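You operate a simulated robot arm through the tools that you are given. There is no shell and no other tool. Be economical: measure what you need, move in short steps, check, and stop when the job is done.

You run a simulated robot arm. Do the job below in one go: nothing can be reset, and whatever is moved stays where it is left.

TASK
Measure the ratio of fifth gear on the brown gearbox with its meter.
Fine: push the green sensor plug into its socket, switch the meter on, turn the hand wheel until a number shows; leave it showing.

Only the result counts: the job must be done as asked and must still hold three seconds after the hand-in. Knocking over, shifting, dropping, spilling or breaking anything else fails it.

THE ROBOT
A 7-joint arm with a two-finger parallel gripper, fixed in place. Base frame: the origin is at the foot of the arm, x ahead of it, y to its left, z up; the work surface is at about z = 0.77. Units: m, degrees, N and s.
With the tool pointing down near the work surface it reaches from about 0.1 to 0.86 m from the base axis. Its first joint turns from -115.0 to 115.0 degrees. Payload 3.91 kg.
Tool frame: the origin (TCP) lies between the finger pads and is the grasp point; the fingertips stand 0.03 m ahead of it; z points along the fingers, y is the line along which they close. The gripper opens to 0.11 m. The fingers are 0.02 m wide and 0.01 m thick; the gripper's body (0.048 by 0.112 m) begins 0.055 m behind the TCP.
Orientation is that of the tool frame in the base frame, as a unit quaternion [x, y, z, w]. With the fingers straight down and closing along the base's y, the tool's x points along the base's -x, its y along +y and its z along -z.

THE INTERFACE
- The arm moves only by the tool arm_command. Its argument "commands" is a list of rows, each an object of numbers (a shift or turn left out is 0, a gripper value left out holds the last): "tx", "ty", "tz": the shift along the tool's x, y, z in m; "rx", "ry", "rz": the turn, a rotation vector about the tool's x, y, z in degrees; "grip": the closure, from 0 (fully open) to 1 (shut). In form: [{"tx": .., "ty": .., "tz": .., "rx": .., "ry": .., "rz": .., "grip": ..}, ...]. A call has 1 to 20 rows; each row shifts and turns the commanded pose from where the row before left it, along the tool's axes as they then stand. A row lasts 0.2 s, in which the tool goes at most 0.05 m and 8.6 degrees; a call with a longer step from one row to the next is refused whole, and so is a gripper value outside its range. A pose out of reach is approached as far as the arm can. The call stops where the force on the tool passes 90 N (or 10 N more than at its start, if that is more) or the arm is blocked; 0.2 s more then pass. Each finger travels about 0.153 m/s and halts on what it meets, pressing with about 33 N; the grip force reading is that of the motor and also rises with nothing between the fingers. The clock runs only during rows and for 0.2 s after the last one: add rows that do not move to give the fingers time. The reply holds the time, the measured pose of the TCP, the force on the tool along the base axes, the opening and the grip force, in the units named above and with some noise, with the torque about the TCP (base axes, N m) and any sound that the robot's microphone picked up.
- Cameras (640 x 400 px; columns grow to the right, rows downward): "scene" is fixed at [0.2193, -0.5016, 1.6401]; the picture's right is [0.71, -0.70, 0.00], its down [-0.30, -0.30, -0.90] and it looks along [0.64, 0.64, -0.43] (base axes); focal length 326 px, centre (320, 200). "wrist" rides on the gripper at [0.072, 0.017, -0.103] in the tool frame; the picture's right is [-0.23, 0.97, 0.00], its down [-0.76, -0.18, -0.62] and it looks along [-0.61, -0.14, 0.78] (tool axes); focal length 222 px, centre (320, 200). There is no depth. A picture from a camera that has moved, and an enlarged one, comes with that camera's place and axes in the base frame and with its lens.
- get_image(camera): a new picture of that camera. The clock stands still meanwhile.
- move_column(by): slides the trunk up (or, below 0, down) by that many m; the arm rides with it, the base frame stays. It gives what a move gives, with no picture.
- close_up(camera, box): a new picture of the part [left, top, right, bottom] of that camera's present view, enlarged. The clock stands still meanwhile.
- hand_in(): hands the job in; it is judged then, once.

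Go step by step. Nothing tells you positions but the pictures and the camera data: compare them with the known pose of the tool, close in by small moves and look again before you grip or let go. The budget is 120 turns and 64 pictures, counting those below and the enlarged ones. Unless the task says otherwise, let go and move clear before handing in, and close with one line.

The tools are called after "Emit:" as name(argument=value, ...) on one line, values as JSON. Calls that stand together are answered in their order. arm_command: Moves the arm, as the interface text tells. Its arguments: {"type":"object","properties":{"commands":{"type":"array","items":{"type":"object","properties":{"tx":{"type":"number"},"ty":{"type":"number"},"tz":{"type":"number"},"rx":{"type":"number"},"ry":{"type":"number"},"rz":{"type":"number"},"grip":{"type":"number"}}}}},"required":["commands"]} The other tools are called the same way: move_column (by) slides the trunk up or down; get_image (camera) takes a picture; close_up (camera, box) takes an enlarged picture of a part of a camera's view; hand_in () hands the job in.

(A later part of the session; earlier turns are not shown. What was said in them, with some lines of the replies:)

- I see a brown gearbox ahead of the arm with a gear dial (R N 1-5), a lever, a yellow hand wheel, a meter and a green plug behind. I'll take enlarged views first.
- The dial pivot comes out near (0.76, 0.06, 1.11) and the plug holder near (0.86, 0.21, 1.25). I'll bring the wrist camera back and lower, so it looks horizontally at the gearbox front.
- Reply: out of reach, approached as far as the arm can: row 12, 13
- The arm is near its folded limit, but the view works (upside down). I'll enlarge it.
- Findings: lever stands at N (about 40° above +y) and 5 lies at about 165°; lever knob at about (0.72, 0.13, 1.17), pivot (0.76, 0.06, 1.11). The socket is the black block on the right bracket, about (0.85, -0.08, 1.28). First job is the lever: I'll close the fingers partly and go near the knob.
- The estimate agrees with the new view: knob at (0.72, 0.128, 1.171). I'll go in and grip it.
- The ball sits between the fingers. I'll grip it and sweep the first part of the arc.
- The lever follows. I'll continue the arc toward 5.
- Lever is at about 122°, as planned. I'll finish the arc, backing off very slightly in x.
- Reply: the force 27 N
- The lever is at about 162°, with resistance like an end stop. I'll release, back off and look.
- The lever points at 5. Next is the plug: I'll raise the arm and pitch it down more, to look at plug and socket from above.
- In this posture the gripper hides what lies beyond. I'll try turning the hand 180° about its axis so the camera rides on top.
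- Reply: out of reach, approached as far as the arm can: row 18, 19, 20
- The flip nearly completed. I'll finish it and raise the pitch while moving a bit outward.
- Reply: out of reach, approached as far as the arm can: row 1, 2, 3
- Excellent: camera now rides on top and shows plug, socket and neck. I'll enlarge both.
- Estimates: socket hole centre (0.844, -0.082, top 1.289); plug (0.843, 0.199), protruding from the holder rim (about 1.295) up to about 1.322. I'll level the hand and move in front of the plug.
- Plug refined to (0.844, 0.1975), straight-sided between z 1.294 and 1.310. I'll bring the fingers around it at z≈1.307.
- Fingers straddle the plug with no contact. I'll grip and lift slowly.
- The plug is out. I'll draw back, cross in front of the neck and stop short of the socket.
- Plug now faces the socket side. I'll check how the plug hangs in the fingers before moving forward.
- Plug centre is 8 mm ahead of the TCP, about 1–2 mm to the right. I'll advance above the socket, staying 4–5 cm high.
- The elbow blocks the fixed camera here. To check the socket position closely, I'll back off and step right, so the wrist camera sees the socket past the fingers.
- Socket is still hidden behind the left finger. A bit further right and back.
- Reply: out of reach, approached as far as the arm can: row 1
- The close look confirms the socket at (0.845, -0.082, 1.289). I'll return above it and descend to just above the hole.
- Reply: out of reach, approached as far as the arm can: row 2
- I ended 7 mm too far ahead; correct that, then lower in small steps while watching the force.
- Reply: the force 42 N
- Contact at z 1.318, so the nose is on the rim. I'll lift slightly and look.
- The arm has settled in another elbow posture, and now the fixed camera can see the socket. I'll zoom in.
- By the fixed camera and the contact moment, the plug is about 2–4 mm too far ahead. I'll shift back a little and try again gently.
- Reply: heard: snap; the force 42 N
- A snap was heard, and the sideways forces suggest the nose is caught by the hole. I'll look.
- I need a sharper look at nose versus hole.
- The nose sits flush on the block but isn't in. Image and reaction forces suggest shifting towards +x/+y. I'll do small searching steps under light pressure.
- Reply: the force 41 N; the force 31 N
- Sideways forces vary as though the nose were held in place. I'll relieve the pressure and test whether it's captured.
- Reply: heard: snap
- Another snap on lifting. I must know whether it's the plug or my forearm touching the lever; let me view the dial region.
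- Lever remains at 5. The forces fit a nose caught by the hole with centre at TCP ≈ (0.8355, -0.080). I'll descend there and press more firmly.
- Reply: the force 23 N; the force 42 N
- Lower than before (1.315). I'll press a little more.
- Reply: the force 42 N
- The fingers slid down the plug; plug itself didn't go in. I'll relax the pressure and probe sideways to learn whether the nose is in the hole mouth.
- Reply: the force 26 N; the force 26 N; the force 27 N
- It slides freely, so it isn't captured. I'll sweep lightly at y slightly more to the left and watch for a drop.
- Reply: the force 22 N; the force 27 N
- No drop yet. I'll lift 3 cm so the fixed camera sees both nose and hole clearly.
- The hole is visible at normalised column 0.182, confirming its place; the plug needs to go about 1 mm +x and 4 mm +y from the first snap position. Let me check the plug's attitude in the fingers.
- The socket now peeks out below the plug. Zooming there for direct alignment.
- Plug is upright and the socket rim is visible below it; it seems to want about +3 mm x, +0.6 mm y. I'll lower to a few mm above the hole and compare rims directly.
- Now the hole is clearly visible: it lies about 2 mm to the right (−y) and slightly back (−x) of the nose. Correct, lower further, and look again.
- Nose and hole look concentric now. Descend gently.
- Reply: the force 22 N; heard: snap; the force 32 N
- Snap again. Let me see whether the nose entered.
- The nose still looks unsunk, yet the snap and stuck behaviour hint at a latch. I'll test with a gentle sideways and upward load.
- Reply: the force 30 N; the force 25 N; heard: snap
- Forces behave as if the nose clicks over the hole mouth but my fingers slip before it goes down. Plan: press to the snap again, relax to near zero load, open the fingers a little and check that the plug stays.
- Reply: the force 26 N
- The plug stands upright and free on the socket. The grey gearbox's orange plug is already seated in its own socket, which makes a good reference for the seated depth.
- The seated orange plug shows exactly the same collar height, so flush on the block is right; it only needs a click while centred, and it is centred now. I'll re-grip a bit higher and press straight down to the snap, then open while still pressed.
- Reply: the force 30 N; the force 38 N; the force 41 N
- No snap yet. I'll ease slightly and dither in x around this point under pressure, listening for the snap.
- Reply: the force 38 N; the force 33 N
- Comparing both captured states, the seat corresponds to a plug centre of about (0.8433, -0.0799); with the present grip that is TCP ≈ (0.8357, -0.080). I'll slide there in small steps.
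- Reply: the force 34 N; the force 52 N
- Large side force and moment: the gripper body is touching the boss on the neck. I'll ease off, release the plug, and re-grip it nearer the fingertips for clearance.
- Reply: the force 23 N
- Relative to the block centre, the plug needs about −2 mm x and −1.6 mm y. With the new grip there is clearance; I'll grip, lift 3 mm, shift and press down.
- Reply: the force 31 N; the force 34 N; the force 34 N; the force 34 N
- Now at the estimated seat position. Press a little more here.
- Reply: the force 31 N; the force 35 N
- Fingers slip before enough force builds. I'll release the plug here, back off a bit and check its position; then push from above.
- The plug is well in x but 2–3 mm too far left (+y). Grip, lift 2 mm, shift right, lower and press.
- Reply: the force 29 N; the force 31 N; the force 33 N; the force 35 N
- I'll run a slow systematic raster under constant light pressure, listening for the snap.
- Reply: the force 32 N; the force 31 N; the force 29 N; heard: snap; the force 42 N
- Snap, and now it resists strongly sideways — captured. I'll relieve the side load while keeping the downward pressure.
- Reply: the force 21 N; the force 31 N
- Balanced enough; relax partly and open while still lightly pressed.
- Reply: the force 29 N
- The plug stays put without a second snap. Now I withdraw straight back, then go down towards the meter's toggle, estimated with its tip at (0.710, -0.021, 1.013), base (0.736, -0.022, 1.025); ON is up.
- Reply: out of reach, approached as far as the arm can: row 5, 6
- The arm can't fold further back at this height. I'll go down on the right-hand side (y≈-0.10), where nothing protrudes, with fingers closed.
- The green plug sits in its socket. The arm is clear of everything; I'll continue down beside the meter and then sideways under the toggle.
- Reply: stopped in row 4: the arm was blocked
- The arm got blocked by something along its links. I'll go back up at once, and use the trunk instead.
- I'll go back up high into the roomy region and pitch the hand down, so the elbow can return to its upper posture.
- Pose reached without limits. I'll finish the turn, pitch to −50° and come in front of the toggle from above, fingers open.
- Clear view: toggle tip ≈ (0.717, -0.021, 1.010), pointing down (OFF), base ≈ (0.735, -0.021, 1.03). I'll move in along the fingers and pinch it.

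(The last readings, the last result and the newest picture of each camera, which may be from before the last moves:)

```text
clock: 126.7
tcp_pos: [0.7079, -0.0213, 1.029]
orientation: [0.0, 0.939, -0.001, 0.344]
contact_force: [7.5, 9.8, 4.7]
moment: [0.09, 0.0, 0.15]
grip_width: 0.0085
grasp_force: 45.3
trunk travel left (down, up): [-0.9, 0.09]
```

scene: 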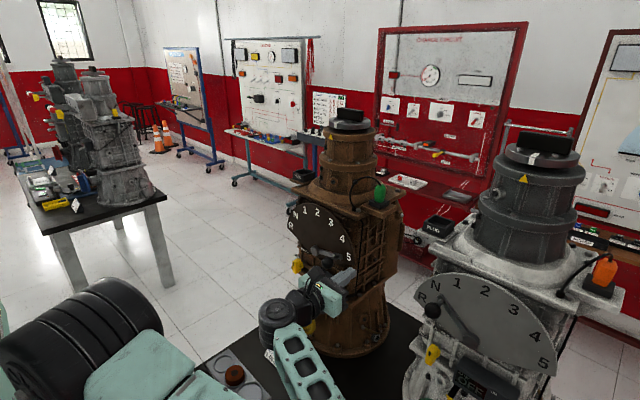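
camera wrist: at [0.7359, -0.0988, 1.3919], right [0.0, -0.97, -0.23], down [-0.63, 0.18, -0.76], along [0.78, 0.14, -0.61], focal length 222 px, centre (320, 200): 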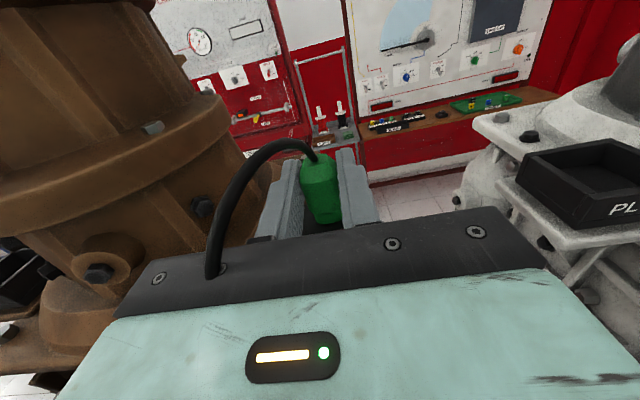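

Toggle is pinched. I'll sweep it up in an arc about its base.

Emit:
arm_command(commands=[{"ty": 0.001}, {"tx": -0.0005, "tz": -0.0061}, {"tx": -0.0021, "tz": -0.0055}, {"tx": -0.0028, "tz": -0.0048}, {"tx": -0.0044, "tz": -0.0036}, {"tx": -0.0051, "tz": -0.0029}, {"tx": -0.0059, "tz": -0.0015}, {}])

```text
clock: 128.5
tcp_pos: [0.7038, -0.0229, 1.0602]
orientation: [0.001, 0.939, -0.003, 0.343]
contact_force: [-39.7, 4.4, -1.9]
moment: [-0.22, -2.94, -0.18]
grip_width: 0.0
grasp_force: 37.6
trunk travel left (down, up): [-0.9, 0.09]
```

It slipped off the toggle. I'll back away and instead push the toggle up from beneath with closed fingers at a flatter pitch.

Emit:
arm_command(commands=[{"tz": -0.035}, {"tx": 0.038, "tz": -0.03}, {"ry": -8}, {"ry": -8}, {"ry": -8}, {"ry": -8}, {"ry": -3}, {}])

```text
clock: 130.3
tcp_pos: [0.6371, -0.0219, 1.0851]
orientation: [0.001, 0.792, -0.003, 0.611]
contact_force: [0.0, -0.7, -0.4]
moment: [-0.02, -0.01, 0.01]
grip_width: 0.0
grasp_force: 38.0
trunk travel left (down, up): [-0.9, 0.09]
```

Emit:
arm_command(commands=[{"tx": 0.0288, "tz": 0.0076}, {"tx": 0.0288, "tz": 0.0076}, {"tx": 0.0288, "tz": 0.0076}, {}])

Emit:
arm_command(commands=[{"tx": -0.0075, "tz": 0.028}, {"tx": -0.0075, "tz": 0.028}, {}])

```text
clock: 131.3
tcp_pos: [0.6355, -0.0235, 0.998]
orientation: [0.0, 0.792, -0.002, 0.611]
contact_force: [0.5, 0.4, 0.0]
moment: [-0.03, 0.02, 0.0]
grip_width: 0.0
grasp_force: 37.5
trunk travel left (down, up): [-0.9, 0.09]
```

```text
clock: 132.1
tcp_pos: [0.6932, -0.0233, 0.9982]
orientation: [0.001, 0.792, -0.003, 0.61]
contact_force: [-0.2, 0.0, -0.1]
moment: [-0.02, 0.03, 0.02]
grip_width: 0.0
grasp_force: 37.7
trunk travel left (down, up): [-0.9, 0.09]
```

Emit:
arm_command(commands=[{"tx": -0.0058, "tz": -0.0016}, {"tx": -0.0058, "tz": -0.0016}, {"tx": -0.0058, "tz": -0.0016}, {}])

Emit:
arm_command(commands=[{"tx": -0.0058, "tz": -0.0016}, {"tx": -0.0058, "tz": -0.0016}, {}])

```text
clock: 133.1
tcp_pos: [0.6952, -0.0214, 1.0148]
orientation: [0.0, 0.792, -0.002, 0.611]
contact_force: [0.6, 0.0, -1.1]
moment: [0.05, 0.01, 0.03]
grip_width: 0.0
grasp_force: 37.7
trunk travel left (down, up): [-0.9, 0.09]
```

```text
clock: 133.9
tcp_pos: [0.6942, -0.0206, 1.0241]
orientation: [0.001, 0.794, -0.003, 0.608]
contact_force: [-1.3, -0.3, -18.0]
moment: [-0.01, 0.54, -0.06]
grip_width: 0.0
grasp_force: 37.8
trunk travel left (down, up): [-0.9, 0.09]
```

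Contact only near the toggle's base height, so the toggle has probably gone up already. One small extra push, then back off and look.

Emit:
arm_command(commands=[{"tx": -0.0015}, {"tx": -0.0015}, {}])

Emit:
arm_command(commands=[{"tx": 0.006}, {"tz": -0.03}, {"tz": -0.03}, {"tz": -0.03}, {}])

```text
clock: 134.7
tcp_pos: [0.6956, -0.0223, 1.025]
orientation: [-0.001, 0.797, -0.001, 0.604]
contact_force: [-9.0, 4.6, -45.0]
moment: [0.03, 1.42, 0.31]
grip_width: 0.0
grasp_force: 37.6
trunk travel left (down, up): [-0.9, 0.09]
```

```text
clock: 135.9
tcp_pos: [0.6074, -0.0215, 1.0475]
orientation: [0.001, 0.792, -0.002, 0.611]
contact_force: [0.9, 0.2, 0.0]
moment: [-0.02, 0.0, 0.01]
grip_width: 0.0001
grasp_force: 37.1
trunk travel left (down, up): [-0.9, 0.09]
```

Emit:
arm_command(commands=[{"ry": 8}, {"ry": 8}, {"ry": 8}, {"ry": 8}, {"ry": 3}, {"tx": -0.014, "ty": 0.0257, "tz": -0.0225}, {"tx": -0.014, "ty": 0.0258, "tz": -0.0225, "grip": 0.6}, {}])

Emit:
close_up(camera="wrist", box=[230, 0, 430, 160])

```text
clock: 137.7
tcp_pos: [0.5998, 0.0297, 1.0954]
orientation: [0.001, 0.939, -0.002, 0.344]
contact_force: [-0.1, -0.3, 0.6]
moment: [0.02, 0.01, -0.01]
grip_width: 0.0439
grasp_force: 0.1
trunk travel left (down, up): [-0.9, 0.09]
```

```text
2.50 times, centred on (330, 80) of wrist
camera zoom: at [0.479, 0.0462, 1.1288], right [0.18, 0.97, 0.14], down [0.18, -0.18, 0.97], along [0.97, -0.15, -0.2], focal length 555 px, centre (295, 500)
```

zoom: 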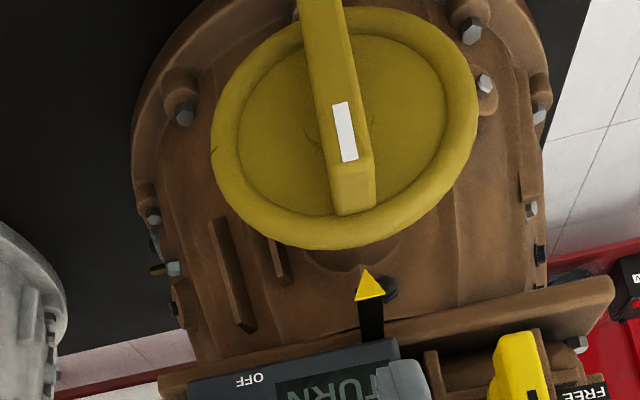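

The display now reads "TURN": plug and switch are good. The hand wheel's bar is vertical at y≈0.063, z 0.865–0.955, x 0.678–0.705. I'll come in front of it at a flat pitch.

Emit:
arm_command(commands=[{"ry": -8, "ty": 0.011, "grip": 0.55}, {"ry": -8, "ty": 0.011}, {"ry": -8, "ty": 0.011}, {"ry": -8}, {"ry": -3}, {"tx": 0.035, "tz": 0.009}, {"tx": 0.035, "tz": 0.009}, {"tx": 0.035, "tz": 0.009}, {}])

Emit:
arm_command(commands=[{"tx": 0.035, "tz": 0.009}, {"tx": 0.034, "tz": 0.009}, {}])

```text
clock: 139.7
tcp_pos: [0.5974, 0.0601, 0.988]
orientation: [0.0, 0.792, -0.001, 0.611]
contact_force: [0.6, 0.8, 0.2]
moment: [0.01, -0.04, 0.01]
grip_width: 0.0494
grasp_force: 0.0
trunk travel left (down, up): [-0.9, 0.09]
```

```text
clock: 140.5
tcp_pos: [0.5971, 0.0597, 0.9155]
orientation: [0.0, 0.792, -0.002, 0.611]
contact_force: [1.5, 0.1, -0.7]
moment: [0.04, -0.03, 0.01]
grip_width: 0.0496
grasp_force: 0.0
trunk travel left (down, up): [-0.9, 0.09]
```

Emit:
arm_command(commands=[{"ty": 0.003}, {"tx": -0.0061, "tz": 0.0229}, {"tx": -0.0061, "tz": 0.0229}, {"tx": -0.005, "tz": 0.019}, {}])

Emit:
arm_command(commands=[{"grip": 0.9}, {}, {}])

```text
clock: 141.7
tcp_pos: [0.6573, 0.0654, 0.9178]
orientation: [-0.001, 0.795, -0.003, 0.607]
contact_force: [-81.2, -3.9, 21.6]
moment: [-0.12, -0.76, 0.09]
grip_width: 0.0494
grasp_force: 0.0
trunk travel left (down, up): [-0.9, 0.09]
```

```text
clock: 142.5
tcp_pos: [0.658, 0.0664, 0.9156]
orientation: [-0.001, 0.795, -0.002, 0.606]
contact_force: [-80.4, 1.7, 6.2]
moment: [-0.05, 0.32, 1.06]
grip_width: 0.0297
grasp_force: 18.6
trunk travel left (down, up): [-0.9, 0.09]
```

The fingertips press on the wheel face; I back off a centimetre and then let the grip settle.

Emit:
arm_command(commands=[{"tx": 0.0013, "tz": -0.005}, {"tx": 0.0013, "tz": -0.005}, {"tx": 0.0008, "tz": -0.003}, {}, {}])

```text
clock: 143.7
tcp_pos: [0.6576, 0.0601, 0.9206]
orientation: [0.003, 0.789, -0.006, 0.615]
contact_force: [33.7, -32.6, 5.8]
moment: [-0.14, -0.34, 0.61]
grip_width: 0.0182
grasp_force: 44.9
trunk travel left (down, up): [-0.9, 0.09]
```

Emit:
arm_command(commands=[{"ty": -0.004, "tx": -0.001, "tz": 0.003}, {}])

```text
clock: 144.3
tcp_pos: [0.656, 0.0592, 0.9207]
orientation: [0.0, 0.79, -0.001, 0.613]
contact_force: [19.9, -15.0, 15.2]
moment: [-0.09, -1.28, 0.29]
grip_width: 0.0179
grasp_force: 45.4
trunk travel left (down, up): [-0.9, 0.09]
```

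Emit:
arm_command(commands=[{"ty": -0.002, "tx": -0.0019, "tz": 0.0017}, {}])

Emit:
arm_command(commands=[{"rx": -1.8, "rz": 6.8}, {"rx": -1.8, "rz": 6.8}, {}])

```text
clock: 144.9
tcp_pos: [0.6562, 0.0605, 0.9208]
orientation: [0.001, 0.793, -0.002, 0.61]
contact_force: [3.3, -3.1, 10.9]
moment: [0.04, -1.46, 0.21]
grip_width: 0.0178
grasp_force: 45.3
trunk travel left (down, up): [-0.9, 0.09]
```

```text
clock: 145.7
tcp_pos: [0.6583, 0.0583, 0.9198]
orientation: [0.076, 0.786, 0.096, 0.606]
contact_force: [-3.7, -7.4, 20.3]
moment: [-0.05, 0.49, 0.75]
grip_width: 0.0177
grasp_force: 44.4
trunk travel left (down, up): [-0.9, 0.09]
```

Wheel turns with the hand. Continue rotating about the wheel axis.

Emit:
arm_command(commands=[{"rx": -1.8, "rz": 6.8}, {"rx": -1.8, "rz": 6.8}, {"rx": -1.8, "rz": 6.8}, {"rx": -1.8, "rz": 6.8}, {}])

Emit:
arm_command(commands=[{"rx": -1.8, "rz": 6.8}, {"rx": -1.8, "rz": 6.8}, {"rx": -1.8, "rz": 6.8}, {"rx": -1.8, "rz": 6.8}, {}])

```text
clock: 146.9
tcp_pos: [0.6575, 0.0561, 0.9195]
orientation: [0.221, 0.739, 0.282, 0.57]
contact_force: [3.0, -25.8, -10.4]
moment: [-0.14, -0.28, 0.45]
grip_width: 0.0179
grasp_force: 44.7
trunk travel left (down, up): [-0.9, 0.09]
```

```text
clock: 148.1
tcp_pos: [0.657, 0.0552, 0.9158]
orientation: [0.353, 0.65, 0.451, 0.5]
contact_force: [-11.8, -33.7, -39.7]
moment: [-0.28, -0.24, -0.37]
grip_width: 0.018
grasp_force: 44.7
trunk travel left (down, up): [-0.9, 0.09]
```

Side loads are growing from a small centre offset; I correct by 4 mm in −y and −z and go on.

Emit:
arm_command(commands=[{"tx": -0.0023, "ty": -0.0051, "tz": -0.0005}, {}])

Emit:
arm_command(commands=[{"rx": -1.8, "rz": 6.8}, {"rx": -1.8, "rz": 6.8}, {"rx": -1.8, "rz": 6.8}, {}])

```text
clock: 148.7
tcp_pos: [0.6578, 0.056, 0.9168]
orientation: [0.353, 0.647, 0.455, 0.501]
contact_force: [-16.0, -20.8, -11.3]
moment: [-0.12, 0.71, -0.59]
grip_width: 0.018
grasp_force: 44.9
trunk travel left (down, up): [-0.9, 0.09]
```

```text
clock: 149.7
tcp_pos: [0.6574, 0.0546, 0.9155]
orientation: [0.437, 0.552, 0.566, 0.428]
contact_force: [-15.9, -20.5, -18.7]
moment: [-0.15, 0.48, 0.13]
grip_width: 0.0178
grasp_force: 44.9
trunk travel left (down, up): [-0.9, 0.09]
```

Now at 91°. Continue to about 170°.

Emit:
arm_command(commands=[{"rx": -1.8, "rz": 6.8}, {"rx": -1.8, "rz": 6.8}, {"rx": -1.8, "rz": 6.8}, {"rx": -1.8, "rz": 6.8}, {}])

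Emit:
arm_command(commands=[{"rx": -1.8, "rz": 6.8}, {"rx": -1.8, "rz": 6.8}, {"rx": -1.8, "rz": 6.8}, {"rx": -1.8, "rz": 6.8}, {}])

```text
clock: 150.9
tcp_pos: [0.6571, 0.0556, 0.9117]
orientation: [0.529, 0.401, 0.681, 0.308]
contact_force: [-8.3, -3.3, -49.0]
moment: [-0.25, -0.3, -0.15]
grip_width: 0.0179
grasp_force: 44.5
trunk travel left (down, up): [-0.9, 0.09]
```

```text
clock: 151.8
tcp_pos: [0.6573, 0.0583, 0.913]
orientation: [0.582, 0.262, 0.747, 0.187]
contact_force: [-6.8, 5.7, -35.9]
moment: [-0.22, -0.46, -0.69]
grip_width: 0.0184
grasp_force: 45.3
trunk travel left (down, up): [-0.9, 0.09]
stopped in row 4: the force on the tool passed its limit at 119 N (the readings are from after the stop); the commanded pose is now the measured one
```

About 142° done. I'll open, withdraw, rotate the hand back 180° and re-grip for more turning.

Emit:
arm_command(commands=[{"grip": 0.5}, {"grip": 0.5}, {}, {"tz": -0.02}, {"tz": -0.03}, {}])

Emit:
arm_command(commands=[{"rx": 1.8, "rz": -6.8}, {"rx": 1.8, "rz": -6.8}, {"rx": 1.8, "rz": -6.8}, {"rx": 1.8, "rz": -6.8}, {"rx": 1.8, "rz": -6.8}, {"rx": 1.8, "rz": -6.8}, {"rx": 1.8, "rz": -6.8}, {"rx": 1.8, "rz": -6.8}, {"rx": 1.8, "rz": -6.8}, {"rx": 1.8, "rz": -6.8}, {"rx": 1.8, "rz": -6.8}, {"rx": 1.8, "rz": -6.8}, {"rx": 1.8, "rz": -6.8}, {"rx": 1.8, "rz": -6.8}, {"rx": 1.8, "rz": -6.8}, {"rx": 1.8, "rz": -6.8}, {"rx": 1.8, "rz": -6.8}, {"rx": 1.8, "rz": -6.8}])

```text
clock: 153.4
tcp_pos: [0.6372, 0.053, 0.9336]
orientation: [0.547, 0.261, 0.772, 0.194]
contact_force: [0.1, 0.1, -0.4]
moment: [-0.03, -0.02, 0.01]
grip_width: 0.0551
grasp_force: 0.1
trunk travel left (down, up): [-0.9, 0.09]
stopped in row 6: the arm was blocked; the commanded pose is now the measured one
```

```text
clock: 157.2
tcp_pos: [0.6339, 0.0525, 0.9304]
orientation: [0.067, 0.768, 0.118, 0.625]
contact_force: [0.1, -1.1, -3.0]
moment: [0.07, 0.06, 0.0]
grip_width: 0.0558
grasp_force: 0.7
trunk travel left (down, up): [-0.9, 0.09]
```

I'll square the hand up and rotate it to −38° to match the bar's present angle.

Emit:
arm_command(commands=[{"rx": 3.1, "ry": 2.6, "rz": 0.8}, {"rx": 1.85, "rz": -6.95}, {"rx": 1.85, "rz": -6.95}, {"rx": 1.85, "rz": -6.95}, {"rx": 1.85, "rz": -6.95}, {"rx": 1.85, "rz": -6.95}, {"rx": 1.85, "rz": -6.95}, {"rx": 1.85, "rz": -6.95}, {}])

```text
clock: 159.2
tcp_pos: [0.6342, 0.0545, 0.9309]
orientation: [-0.178, 0.757, -0.24, 0.581]
contact_force: [-11.1, 7.3, 6.9]
moment: [0.25, 0.08, 0.45]
grip_width: 0.0562
grasp_force: 1.1
trunk travel left (down, up): [-0.9, 0.09]
```

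The fingers were still straddling the bar, so they dragged it part way back. I'll turn the hand back to about +7°, where the bar should now be, and grip properly.

Emit:
arm_command(commands=[{"rx": -1.8, "rz": 6.8}, {"rx": -1.8, "rz": 6.8}, {"rx": -1.8, "rz": 6.8}, {"rx": -1.8, "rz": 6.8}, {"rx": -1.8, "rz": 6.8}, {"rx": -1.8, "rz": 6.8}, {}])

```text
clock: 160.8
tcp_pos: [0.6341, 0.0529, 0.9291]
orientation: [0.044, 0.791, 0.049, 0.609]
contact_force: [0.1, 0.3, -0.3]
moment: [0.03, -0.04, -0.04]
grip_width: 0.0548
grasp_force: 0.0
trunk travel left (down, up): [-0.9, 0.09]
```

Emit:
arm_command(commands=[{"tx": 0.002, "ty": 0.0068, "tz": 0.011}, {"tz": 0.011}, {}, {"grip": 0.9}, {}, {}, {}])

```text
clock: 162.4
tcp_pos: [0.6542, 0.0582, 0.9243]
orientation: [0.044, 0.791, 0.048, 0.609]
contact_force: [1.1, -8.5, -5.2]
moment: [-0.02, -0.21, 0.84]
grip_width: 0.0177
grasp_force: 46.0
trunk travel left (down, up): [-0.9, 0.09]
```

Gripped firmly. Turn again in the same direction, to about 110°.

Emit:
arm_command(commands=[{"rx": -1.8, "rz": 6.8}, {"rx": -1.8, "rz": 6.8}, {"rx": -1.8, "rz": 6.8}, {"rx": -1.8, "rz": 6.8}, {"rx": -1.8, "rz": 6.8}, {"rx": -1.8, "rz": 6.8}, {"rx": -1.8, "rz": 6.8}, {}])

Emit:
arm_command(commands=[{"rx": -1.8, "rz": 6.8}, {"rx": -1.8, "rz": 6.8}, {"rx": -1.8, "rz": 6.8}, {"rx": -1.8, "rz": 6.8}, {"rx": -1.8, "rz": 6.8}, {"rx": -1.8, "rz": 6.8}, {"rx": -1.8, "rz": 6.8}, {}])

```text
clock: 164.2
tcp_pos: [0.6556, 0.0543, 0.9203]
orientation: [0.296, 0.697, 0.365, 0.541]
contact_force: [-8.4, -46.6, -34.0]
moment: [-0.33, -0.27, -0.53]
grip_width: 0.0182
grasp_force: 45.3
trunk travel left (down, up): [-0.9, 0.09]
```

```text
clock: 166.0
tcp_pos: [0.6548, 0.0566, 0.9136]
orientation: [0.494, 0.481, 0.623, 0.371]
contact_force: [3.5, -18.4, -71.9]
moment: [-0.29, 0.34, -0.43]
grip_width: 0.0178
grasp_force: 45.1
trunk travel left (down, up): [-0.9, 0.09]
```

Release here and try to withdraw fully at this angle.

Emit:
arm_command(commands=[{"grip": 0.5}, {"grip": 0.5}, {}, {"tz": -0.02}, {"tz": -0.02}, {}])

```text
clock: 167.4
tcp_pos: [0.6149, 0.0525, 0.9201]
orientation: [0.49, 0.473, 0.631, 0.371]
contact_force: [-1.1, -0.2, -0.6]
moment: [0.0, -0.01, 0.01]
grip_width: 0.0551
grasp_force: 0.0
trunk travel left (down, up): [-0.9, 0.09]
```

Clear of the bar now (it stands at about 107°). Rotate the hand back by 180° to about −73°.

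Emit:
arm_command(commands=[{"rx": 1.8, "rz": -6.8}, {"rx": 1.8, "rz": -6.8}, {"rx": 1.8, "rz": -6.8}, {"rx": 1.8, "rz": -6.8}, {"rx": 1.8, "rz": -6.8}, {"rx": 1.8, "rz": -6.8}, {"rx": 1.8, "rz": -6.8}, {"rx": 1.8, "rz": -6.8}, {"rx": 1.8, "rz": -6.8}, {"rx": 1.8, "rz": -6.8}, {"rx": 1.8, "rz": -6.8}, {"rx": 1.8, "rz": -6.8}, {"rx": 1.8, "rz": -6.8}, {"rx": 1.8, "rz": -6.8}, {"rx": 1.8, "rz": -6.8}, {"rx": 1.8, "rz": -6.8}, {}])

Emit:
arm_command(commands=[{"rx": 1.8, "rz": -6.8}, {"rx": 1.8, "rz": -6.8}, {"rx": 1.8, "rz": -6.8}, {"rx": 1.8, "rz": -6.8}, {"rx": 1.8, "rz": -6.8}, {"rx": 1.8, "rz": -6.8}, {"rx": 1.8, "rz": -6.8}, {"rx": 1.8, "rz": -6.8}, {"rx": 1.8, "rz": -6.8}, {}])

```text
clock: 171.0
tcp_pos: [0.6169, 0.0517, 0.9216]
orientation: [-0.031, 0.792, -0.051, 0.608]
contact_force: [-0.1, 0.0, 1.0]
moment: [0.0, 0.01, 0.03]
grip_width: 0.0551
grasp_force: 0.0
trunk travel left (down, up): [-0.9, 0.09]
```

```text
clock: 173.2
tcp_pos: [0.6171, 0.0514, 0.9216]
orientation: [-0.347, 0.65, -0.458, 0.497]
contact_force: [-0.7, 0.0, 0.1]
moment: [0.03, -0.01, 0.02]
grip_width: 0.0547
grasp_force: 0.2
trunk travel left (down, up): [-0.9, 0.09]
```

Align with the bar and grip it.

Emit:
arm_command(commands=[{"tx": -0.0235, "ty": 0.0087}, {"tz": 0.012}, {"tz": 0.012}, {"tz": 0.009}, {}, {"grip": 0.9}, {}, {}, {}])

```text
clock: 175.2
tcp_pos: [0.6554, 0.0669, 0.9174]
orientation: [-0.345, 0.651, -0.458, 0.498]
contact_force: [1.5, -11.5, 22.3]
moment: [-0.18, 0.55, 0.01]
grip_width: 0.0175
grasp_force: 45.2
trunk travel left (down, up): [-0.9, 0.09]
```

Gripped. Turn on with the pivot correction included.

Emit:
arm_command(commands=[{"rx": -1.8, "rz": 6.8, "ty": -0.0008}, {"rx": -1.8, "rz": 6.8, "ty": -0.0008}, {"rx": -1.8, "rz": 6.8, "ty": -0.0008}, {"rx": -1.8, "rz": 6.8, "ty": -0.0008}, {"rx": -1.8, "rz": 6.8, "ty": -0.0008}, {"rx": -1.8, "rz": 6.8, "ty": -0.0008}, {"rx": -1.8, "rz": 6.8, "ty": -0.0008}, {"rx": -1.8, "rz": 6.8, "ty": -0.0008}, {}])

Emit:
arm_command(commands=[{"rx": -1.8, "rz": 6.8, "ty": -0.0008}, {"rx": -1.8, "rz": 6.8, "ty": -0.0008}, {"rx": -1.8, "rz": 6.8, "ty": -0.0008}, {"rx": -1.8, "rz": 6.8, "ty": -0.0008}, {"rx": -1.8, "rz": 6.8, "ty": -0.0008}, {"rx": -1.8, "rz": 6.8, "ty": -0.0008}, {"rx": -1.8, "rz": 6.8, "ty": -0.0008}, {"rx": -1.8, "rz": 6.8, "ty": -0.0008}, {}])

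Emit:
arm_command(commands=[{"rx": -1.8, "rz": 6.8, "ty": -0.0008}, {"rx": -1.8, "rz": 6.8, "ty": -0.0008}, {"rx": -1.8, "rz": 6.8, "ty": -0.0008}, {"rx": -1.8, "rz": 6.8, "ty": -0.0008}, {"rx": -1.8, "rz": 6.8, "ty": -0.0008}, {"rx": -1.8, "rz": 6.8, "ty": -0.0008}, {"rx": -1.8, "rz": 6.8, "ty": -0.0008}, {"rx": -1.8, "rz": 6.8, "ty": -0.0008}, {}])

```text
clock: 177.2
tcp_pos: [0.6554, 0.0612, 0.923]
orientation: [-0.068, 0.788, -0.096, 0.605]
contact_force: [7.8, -14.4, 16.8]
moment: [-0.06, -0.7, 0.84]
grip_width: 0.018
grasp_force: 44.3
trunk travel left (down, up): [-0.9, 0.09]
```

```text
clock: 179.2
tcp_pos: [0.6539, 0.0562, 0.9215]
orientation: [0.227, 0.737, 0.284, 0.57]
contact_force: [0.3, -17.5, 2.8]
moment: [-0.16, -0.68, 0.3]
grip_width: 0.018
grasp_force: 45.0
trunk travel left (down, up): [-0.9, 0.09]
```

```text
clock: 181.2
tcp_pos: [0.655, 0.0528, 0.9132]
orientation: [0.469, 0.512, 0.599, 0.399]
contact_force: [0.4, -12.8, -23.3]
moment: [-0.04, 0.19, -1.33]
grip_width: 0.0175
grasp_force: 45.0
trunk travel left (down, up): [-0.9, 0.09]
```

Another ~170° done smoothly. I'll release, withdraw, go back 180° and do one more half turn.

Emit:
arm_command(commands=[{"grip": 0.5}, {"grip": 0.5}, {}, {"tz": -0.02}, {"tz": -0.02}, {}])

Emit:
arm_command(commands=[{"rx": 1.8, "rz": -6.8}, {"rx": 1.8, "rz": -6.8}, {"rx": 1.8, "rz": -6.8}, {"rx": 1.8, "rz": -6.8}, {"rx": 1.8, "rz": -6.8}, {"rx": 1.8, "rz": -6.8}, {"rx": 1.8, "rz": -6.8}, {"rx": 1.8, "rz": -6.8}, {"rx": 1.8, "rz": -6.8}, {"rx": 1.8, "rz": -6.8}, {"rx": 1.8, "rz": -6.8}, {"rx": 1.8, "rz": -6.8}, {"rx": 1.8, "rz": -6.8}, {"rx": 1.8, "rz": -6.8}, {"rx": 1.8, "rz": -6.8}, {}])

Emit:
arm_command(commands=[{"rx": 1.8, "rz": -6.8}, {"rx": 1.8, "rz": -6.8}, {"rx": 1.8, "rz": -6.8}, {"rx": 1.8, "rz": -6.8}, {"rx": 1.8, "rz": -6.8}, {"rx": 1.8, "rz": -6.8}, {"rx": 1.8, "rz": -6.8}, {"rx": 1.8, "rz": -6.8}, {"rx": 1.8, "rz": -6.8}, {}])

```text
clock: 182.6
tcp_pos: [0.6137, 0.0457, 0.9142]
orientation: [0.468, 0.512, 0.599, 0.4]
contact_force: [0.6, -0.8, 0.0]
moment: [0.0, -0.01, 0.0]
grip_width: 0.055
grasp_force: 0.1
trunk travel left (down, up): [-0.9, 0.09]
```

```text
clock: 186.0
tcp_pos: [0.616, 0.045, 0.9127]
orientation: [-0.031, 0.792, -0.05, 0.608]
contact_force: [-0.3, -0.1, -0.2]
moment: [0.05, -0.02, -0.02]
grip_width: 0.055
grasp_force: 0.0
trunk travel left (down, up): [-0.9, 0.09]
```

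```text
clock: 188.2
tcp_pos: [0.6164, 0.0444, 0.9144]
orientation: [-0.346, 0.651, -0.457, 0.498]
contact_force: [-1.3, -0.5, 0.0]
moment: [0.0, 0.02, -0.01]
grip_width: 0.0553
grasp_force: 0.2
trunk travel left (down, up): [-0.9, 0.09]
```

Emit:
arm_command(commands=[{"tx": -0.0317, "ty": 0.005}, {"tz": 0.011}, {"tz": 0.011}, {"tz": 0.0097}, {}, {"grip": 0.9}, {}, {}, {}])

Emit:
arm_command(commands=[{"rx": -1.8, "rz": 6.8, "ty": -0.0008}, {"rx": -1.8, "rz": 6.8, "ty": -0.0008}, {"rx": -1.8, "rz": 6.8, "ty": -0.0008}, {"rx": -1.8, "rz": 6.8, "ty": -0.0008}, {"rx": -1.8, "rz": 6.8, "ty": -0.0008}, {"rx": -1.8, "rz": 6.8, "ty": -0.0008}, {"rx": -1.8, "rz": 6.8, "ty": -0.0008}, {"rx": -1.8, "rz": 6.8, "ty": -0.0008}, {}])

Emit:
arm_command(commands=[{"rx": -1.8, "rz": 6.8, "ty": -0.0008}, {"rx": -1.8, "rz": 6.8, "ty": -0.0008}, {"rx": -1.8, "rz": 6.8, "ty": -0.0008}, {"rx": -1.8, "rz": 6.8, "ty": -0.0008}, {"rx": -1.8, "rz": 6.8, "ty": -0.0008}, {"rx": -1.8, "rz": 6.8, "ty": -0.0008}, {"rx": -1.8, "rz": 6.8, "ty": -0.0008}, {"rx": -1.8, "rz": 6.8, "ty": -0.0008}, {}])

Emit:
arm_command(commands=[{"rx": -1.8, "rz": 6.8, "ty": -0.0008}, {"rx": -1.8, "rz": 6.8, "ty": -0.0008}, {"rx": -1.8, "rz": 6.8, "ty": -0.0008}, {"rx": -1.8, "rz": 6.8, "ty": -0.0008}, {"rx": -1.8, "rz": 6.8, "ty": -0.0008}, {"rx": -1.8, "rz": 6.8, "ty": -0.0008}, {"rx": -1.8, "rz": 6.8, "ty": -0.0008}, {"rx": -1.8, "rz": 6.8, "ty": -0.0008}, {}])

```text
clock: 190.2
tcp_pos: [0.6548, 0.0656, 0.9167]
orientation: [-0.344, 0.651, -0.458, 0.498]
contact_force: [2.9, -4.0, 13.0]
moment: [-0.02, 0.76, -0.39]
grip_width: 0.018
grasp_force: 45.2
trunk travel left (down, up): [-0.9, 0.09]
```

```text
clock: 192.2
tcp_pos: [0.6533, 0.0621, 0.9204]
orientation: [-0.067, 0.788, -0.098, 0.604]
contact_force: [5.4, -19.5, -2.1]
moment: [0.02, 1.06, 0.36]
grip_width: 0.0179
grasp_force: 45.6
trunk travel left (down, up): [-0.9, 0.09]
```

```text
clock: 194.2
tcp_pos: [0.6544, 0.0562, 0.9184]
orientation: [0.227, 0.736, 0.286, 0.57]
contact_force: [-2.2, -15.3, 0.8]
moment: [0.09, -0.62, 0.51]
grip_width: 0.0179
grasp_force: 45.2
trunk travel left (down, up): [-0.9, 0.09]
```

```text
clock: 196.2
tcp_pos: [0.6542, 0.0545, 0.9142]
orientation: [0.468, 0.512, 0.6, 0.399]
contact_force: [3.6, 2.9, 1.6]
moment: [0.05, 0.34, -0.74]
grip_width: 0.0178
grasp_force: 44.9
trunk travel left (down, up): [-0.9, 0.09]
```

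About 440° of turning in one direction. I'll release, withdraw, square up, and rise to a view showing both display and dial for the last picture.

Emit:
arm_command(commands=[{"grip": 0.5}, {"grip": 0.5}, {}, {"tz": -0.02}, {"tz": -0.025}, {}])

Emit:
arm_command(commands=[{"rx": 1.8, "rz": -6.8}, {"rx": 1.8, "rz": -6.8}, {"rx": 1.8, "rz": -6.8}, {"rx": 1.8, "rz": -6.8}, {"rx": 1.8, "rz": -6.8}, {"rx": 1.8, "rz": -6.8}, {"rx": 1.8, "rz": -6.8}, {"rx": 1.8, "rz": -6.8}, {"rx": 1.8, "rz": -6.8}, {"rx": 1.8, "rz": -6.8}, {"rx": 1.8, "rz": -6.8}, {"rx": 1.8, "rz": -6.8}, {"rx": 1.8, "rz": -6.8}, {"rx": 1.8, "rz": -6.8}, {}])

Emit:
arm_command(commands=[{"tx": -0.03, "tz": -0.008}, {"tx": -0.03, "tz": -0.008}, {"tx": -0.03, "tz": -0.008}, {"tx": -0.03, "tz": -0.008}, {"ry": 8}, {"ry": 8}, {"ry": 8}, {"ry": 8}, {"ry": 3}, {}])

```text
clock: 197.6
tcp_pos: [0.6111, 0.0438, 0.9101]
orientation: [0.467, 0.512, 0.6, 0.4]
contact_force: [-0.3, 0.0, -0.3]
moment: [0.0, -0.02, -0.03]
grip_width: 0.0549
grasp_force: 0.0
trunk travel left (down, up): [-0.9, 0.09]
```

```text
clock: 200.8
tcp_pos: [0.6101, 0.0446, 0.9117]
orientation: [0.006, 0.792, -0.001, 0.61]
contact_force: [-0.2, -0.4, 0.2]
moment: [0.01, -0.01, 0.03]
grip_width: 0.0551
grasp_force: 0.0
trunk travel left (down, up): [-0.9, 0.09]
```

```text
clock: 203.0
tcp_pos: [0.6085, 0.0425, 1.0363]
orientation: [0.006, 0.939, 0.002, 0.343]
contact_force: [-0.4, -0.4, -0.4]
moment: [-0.05, -0.03, -0.01]
grip_width: 0.055
grasp_force: 0.0
trunk travel left (down, up): [-0.9, 0.09]
```

Emit:
arm_command(commands=[{"tx": -0.0285, "ty": -0.0085, "tz": -0.0319}, {"tx": -0.0285, "ty": -0.0085, "tz": -0.0319}, {"tx": -0.0285, "ty": -0.0085, "tz": -0.0319}, {"tx": -0.0285, "ty": -0.0085, "tz": -0.0319}, {"tx": -0.0285, "ty": -0.0085, "tz": -0.0319}, {}])

Emit:
close_up(camera="wrist", box=[230, 0, 430, 160])

```text
clock: 204.4
tcp_pos: [0.614, -0.0026, 1.2475]
orientation: [0.008, 0.94, 0.001, 0.342]
contact_force: [-0.8, -0.8, 0.1]
moment: [0.01, 0.05, 0.0]
grip_width: 0.0552
grasp_force: 0.1
trunk travel left (down, up): [-0.9, 0.09]
```

```text
2.50 times, centred on (330, 80) of wrist
camera zoom: at [0.495, 0.0145, 1.2803], right [0.19, 0.97, 0.15], down [0.18, -0.19, 0.97], along [0.97, -0.15, -0.21], focal length 555 px, centre (295, 500)
```

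zoom: 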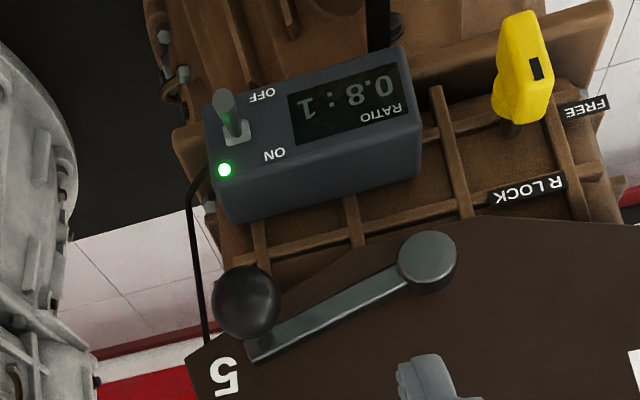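

The display reads 0.8 : 1 with the green lamp lit and the lever at 5. The hand is open and clear, so I'm handing in.

Emit:
hand_in()

```text
The job is handed in.
```

The brown gearbox's fifth-gear ratio reads 0.8 : 1 on its meter. The plug is in, the meter is on, the lever is at 5, and the number was still showing when I handed in; along the way one of the arm's links was blocked once by something I couldn't see, and I had no pictures left to check the surroundings for it.
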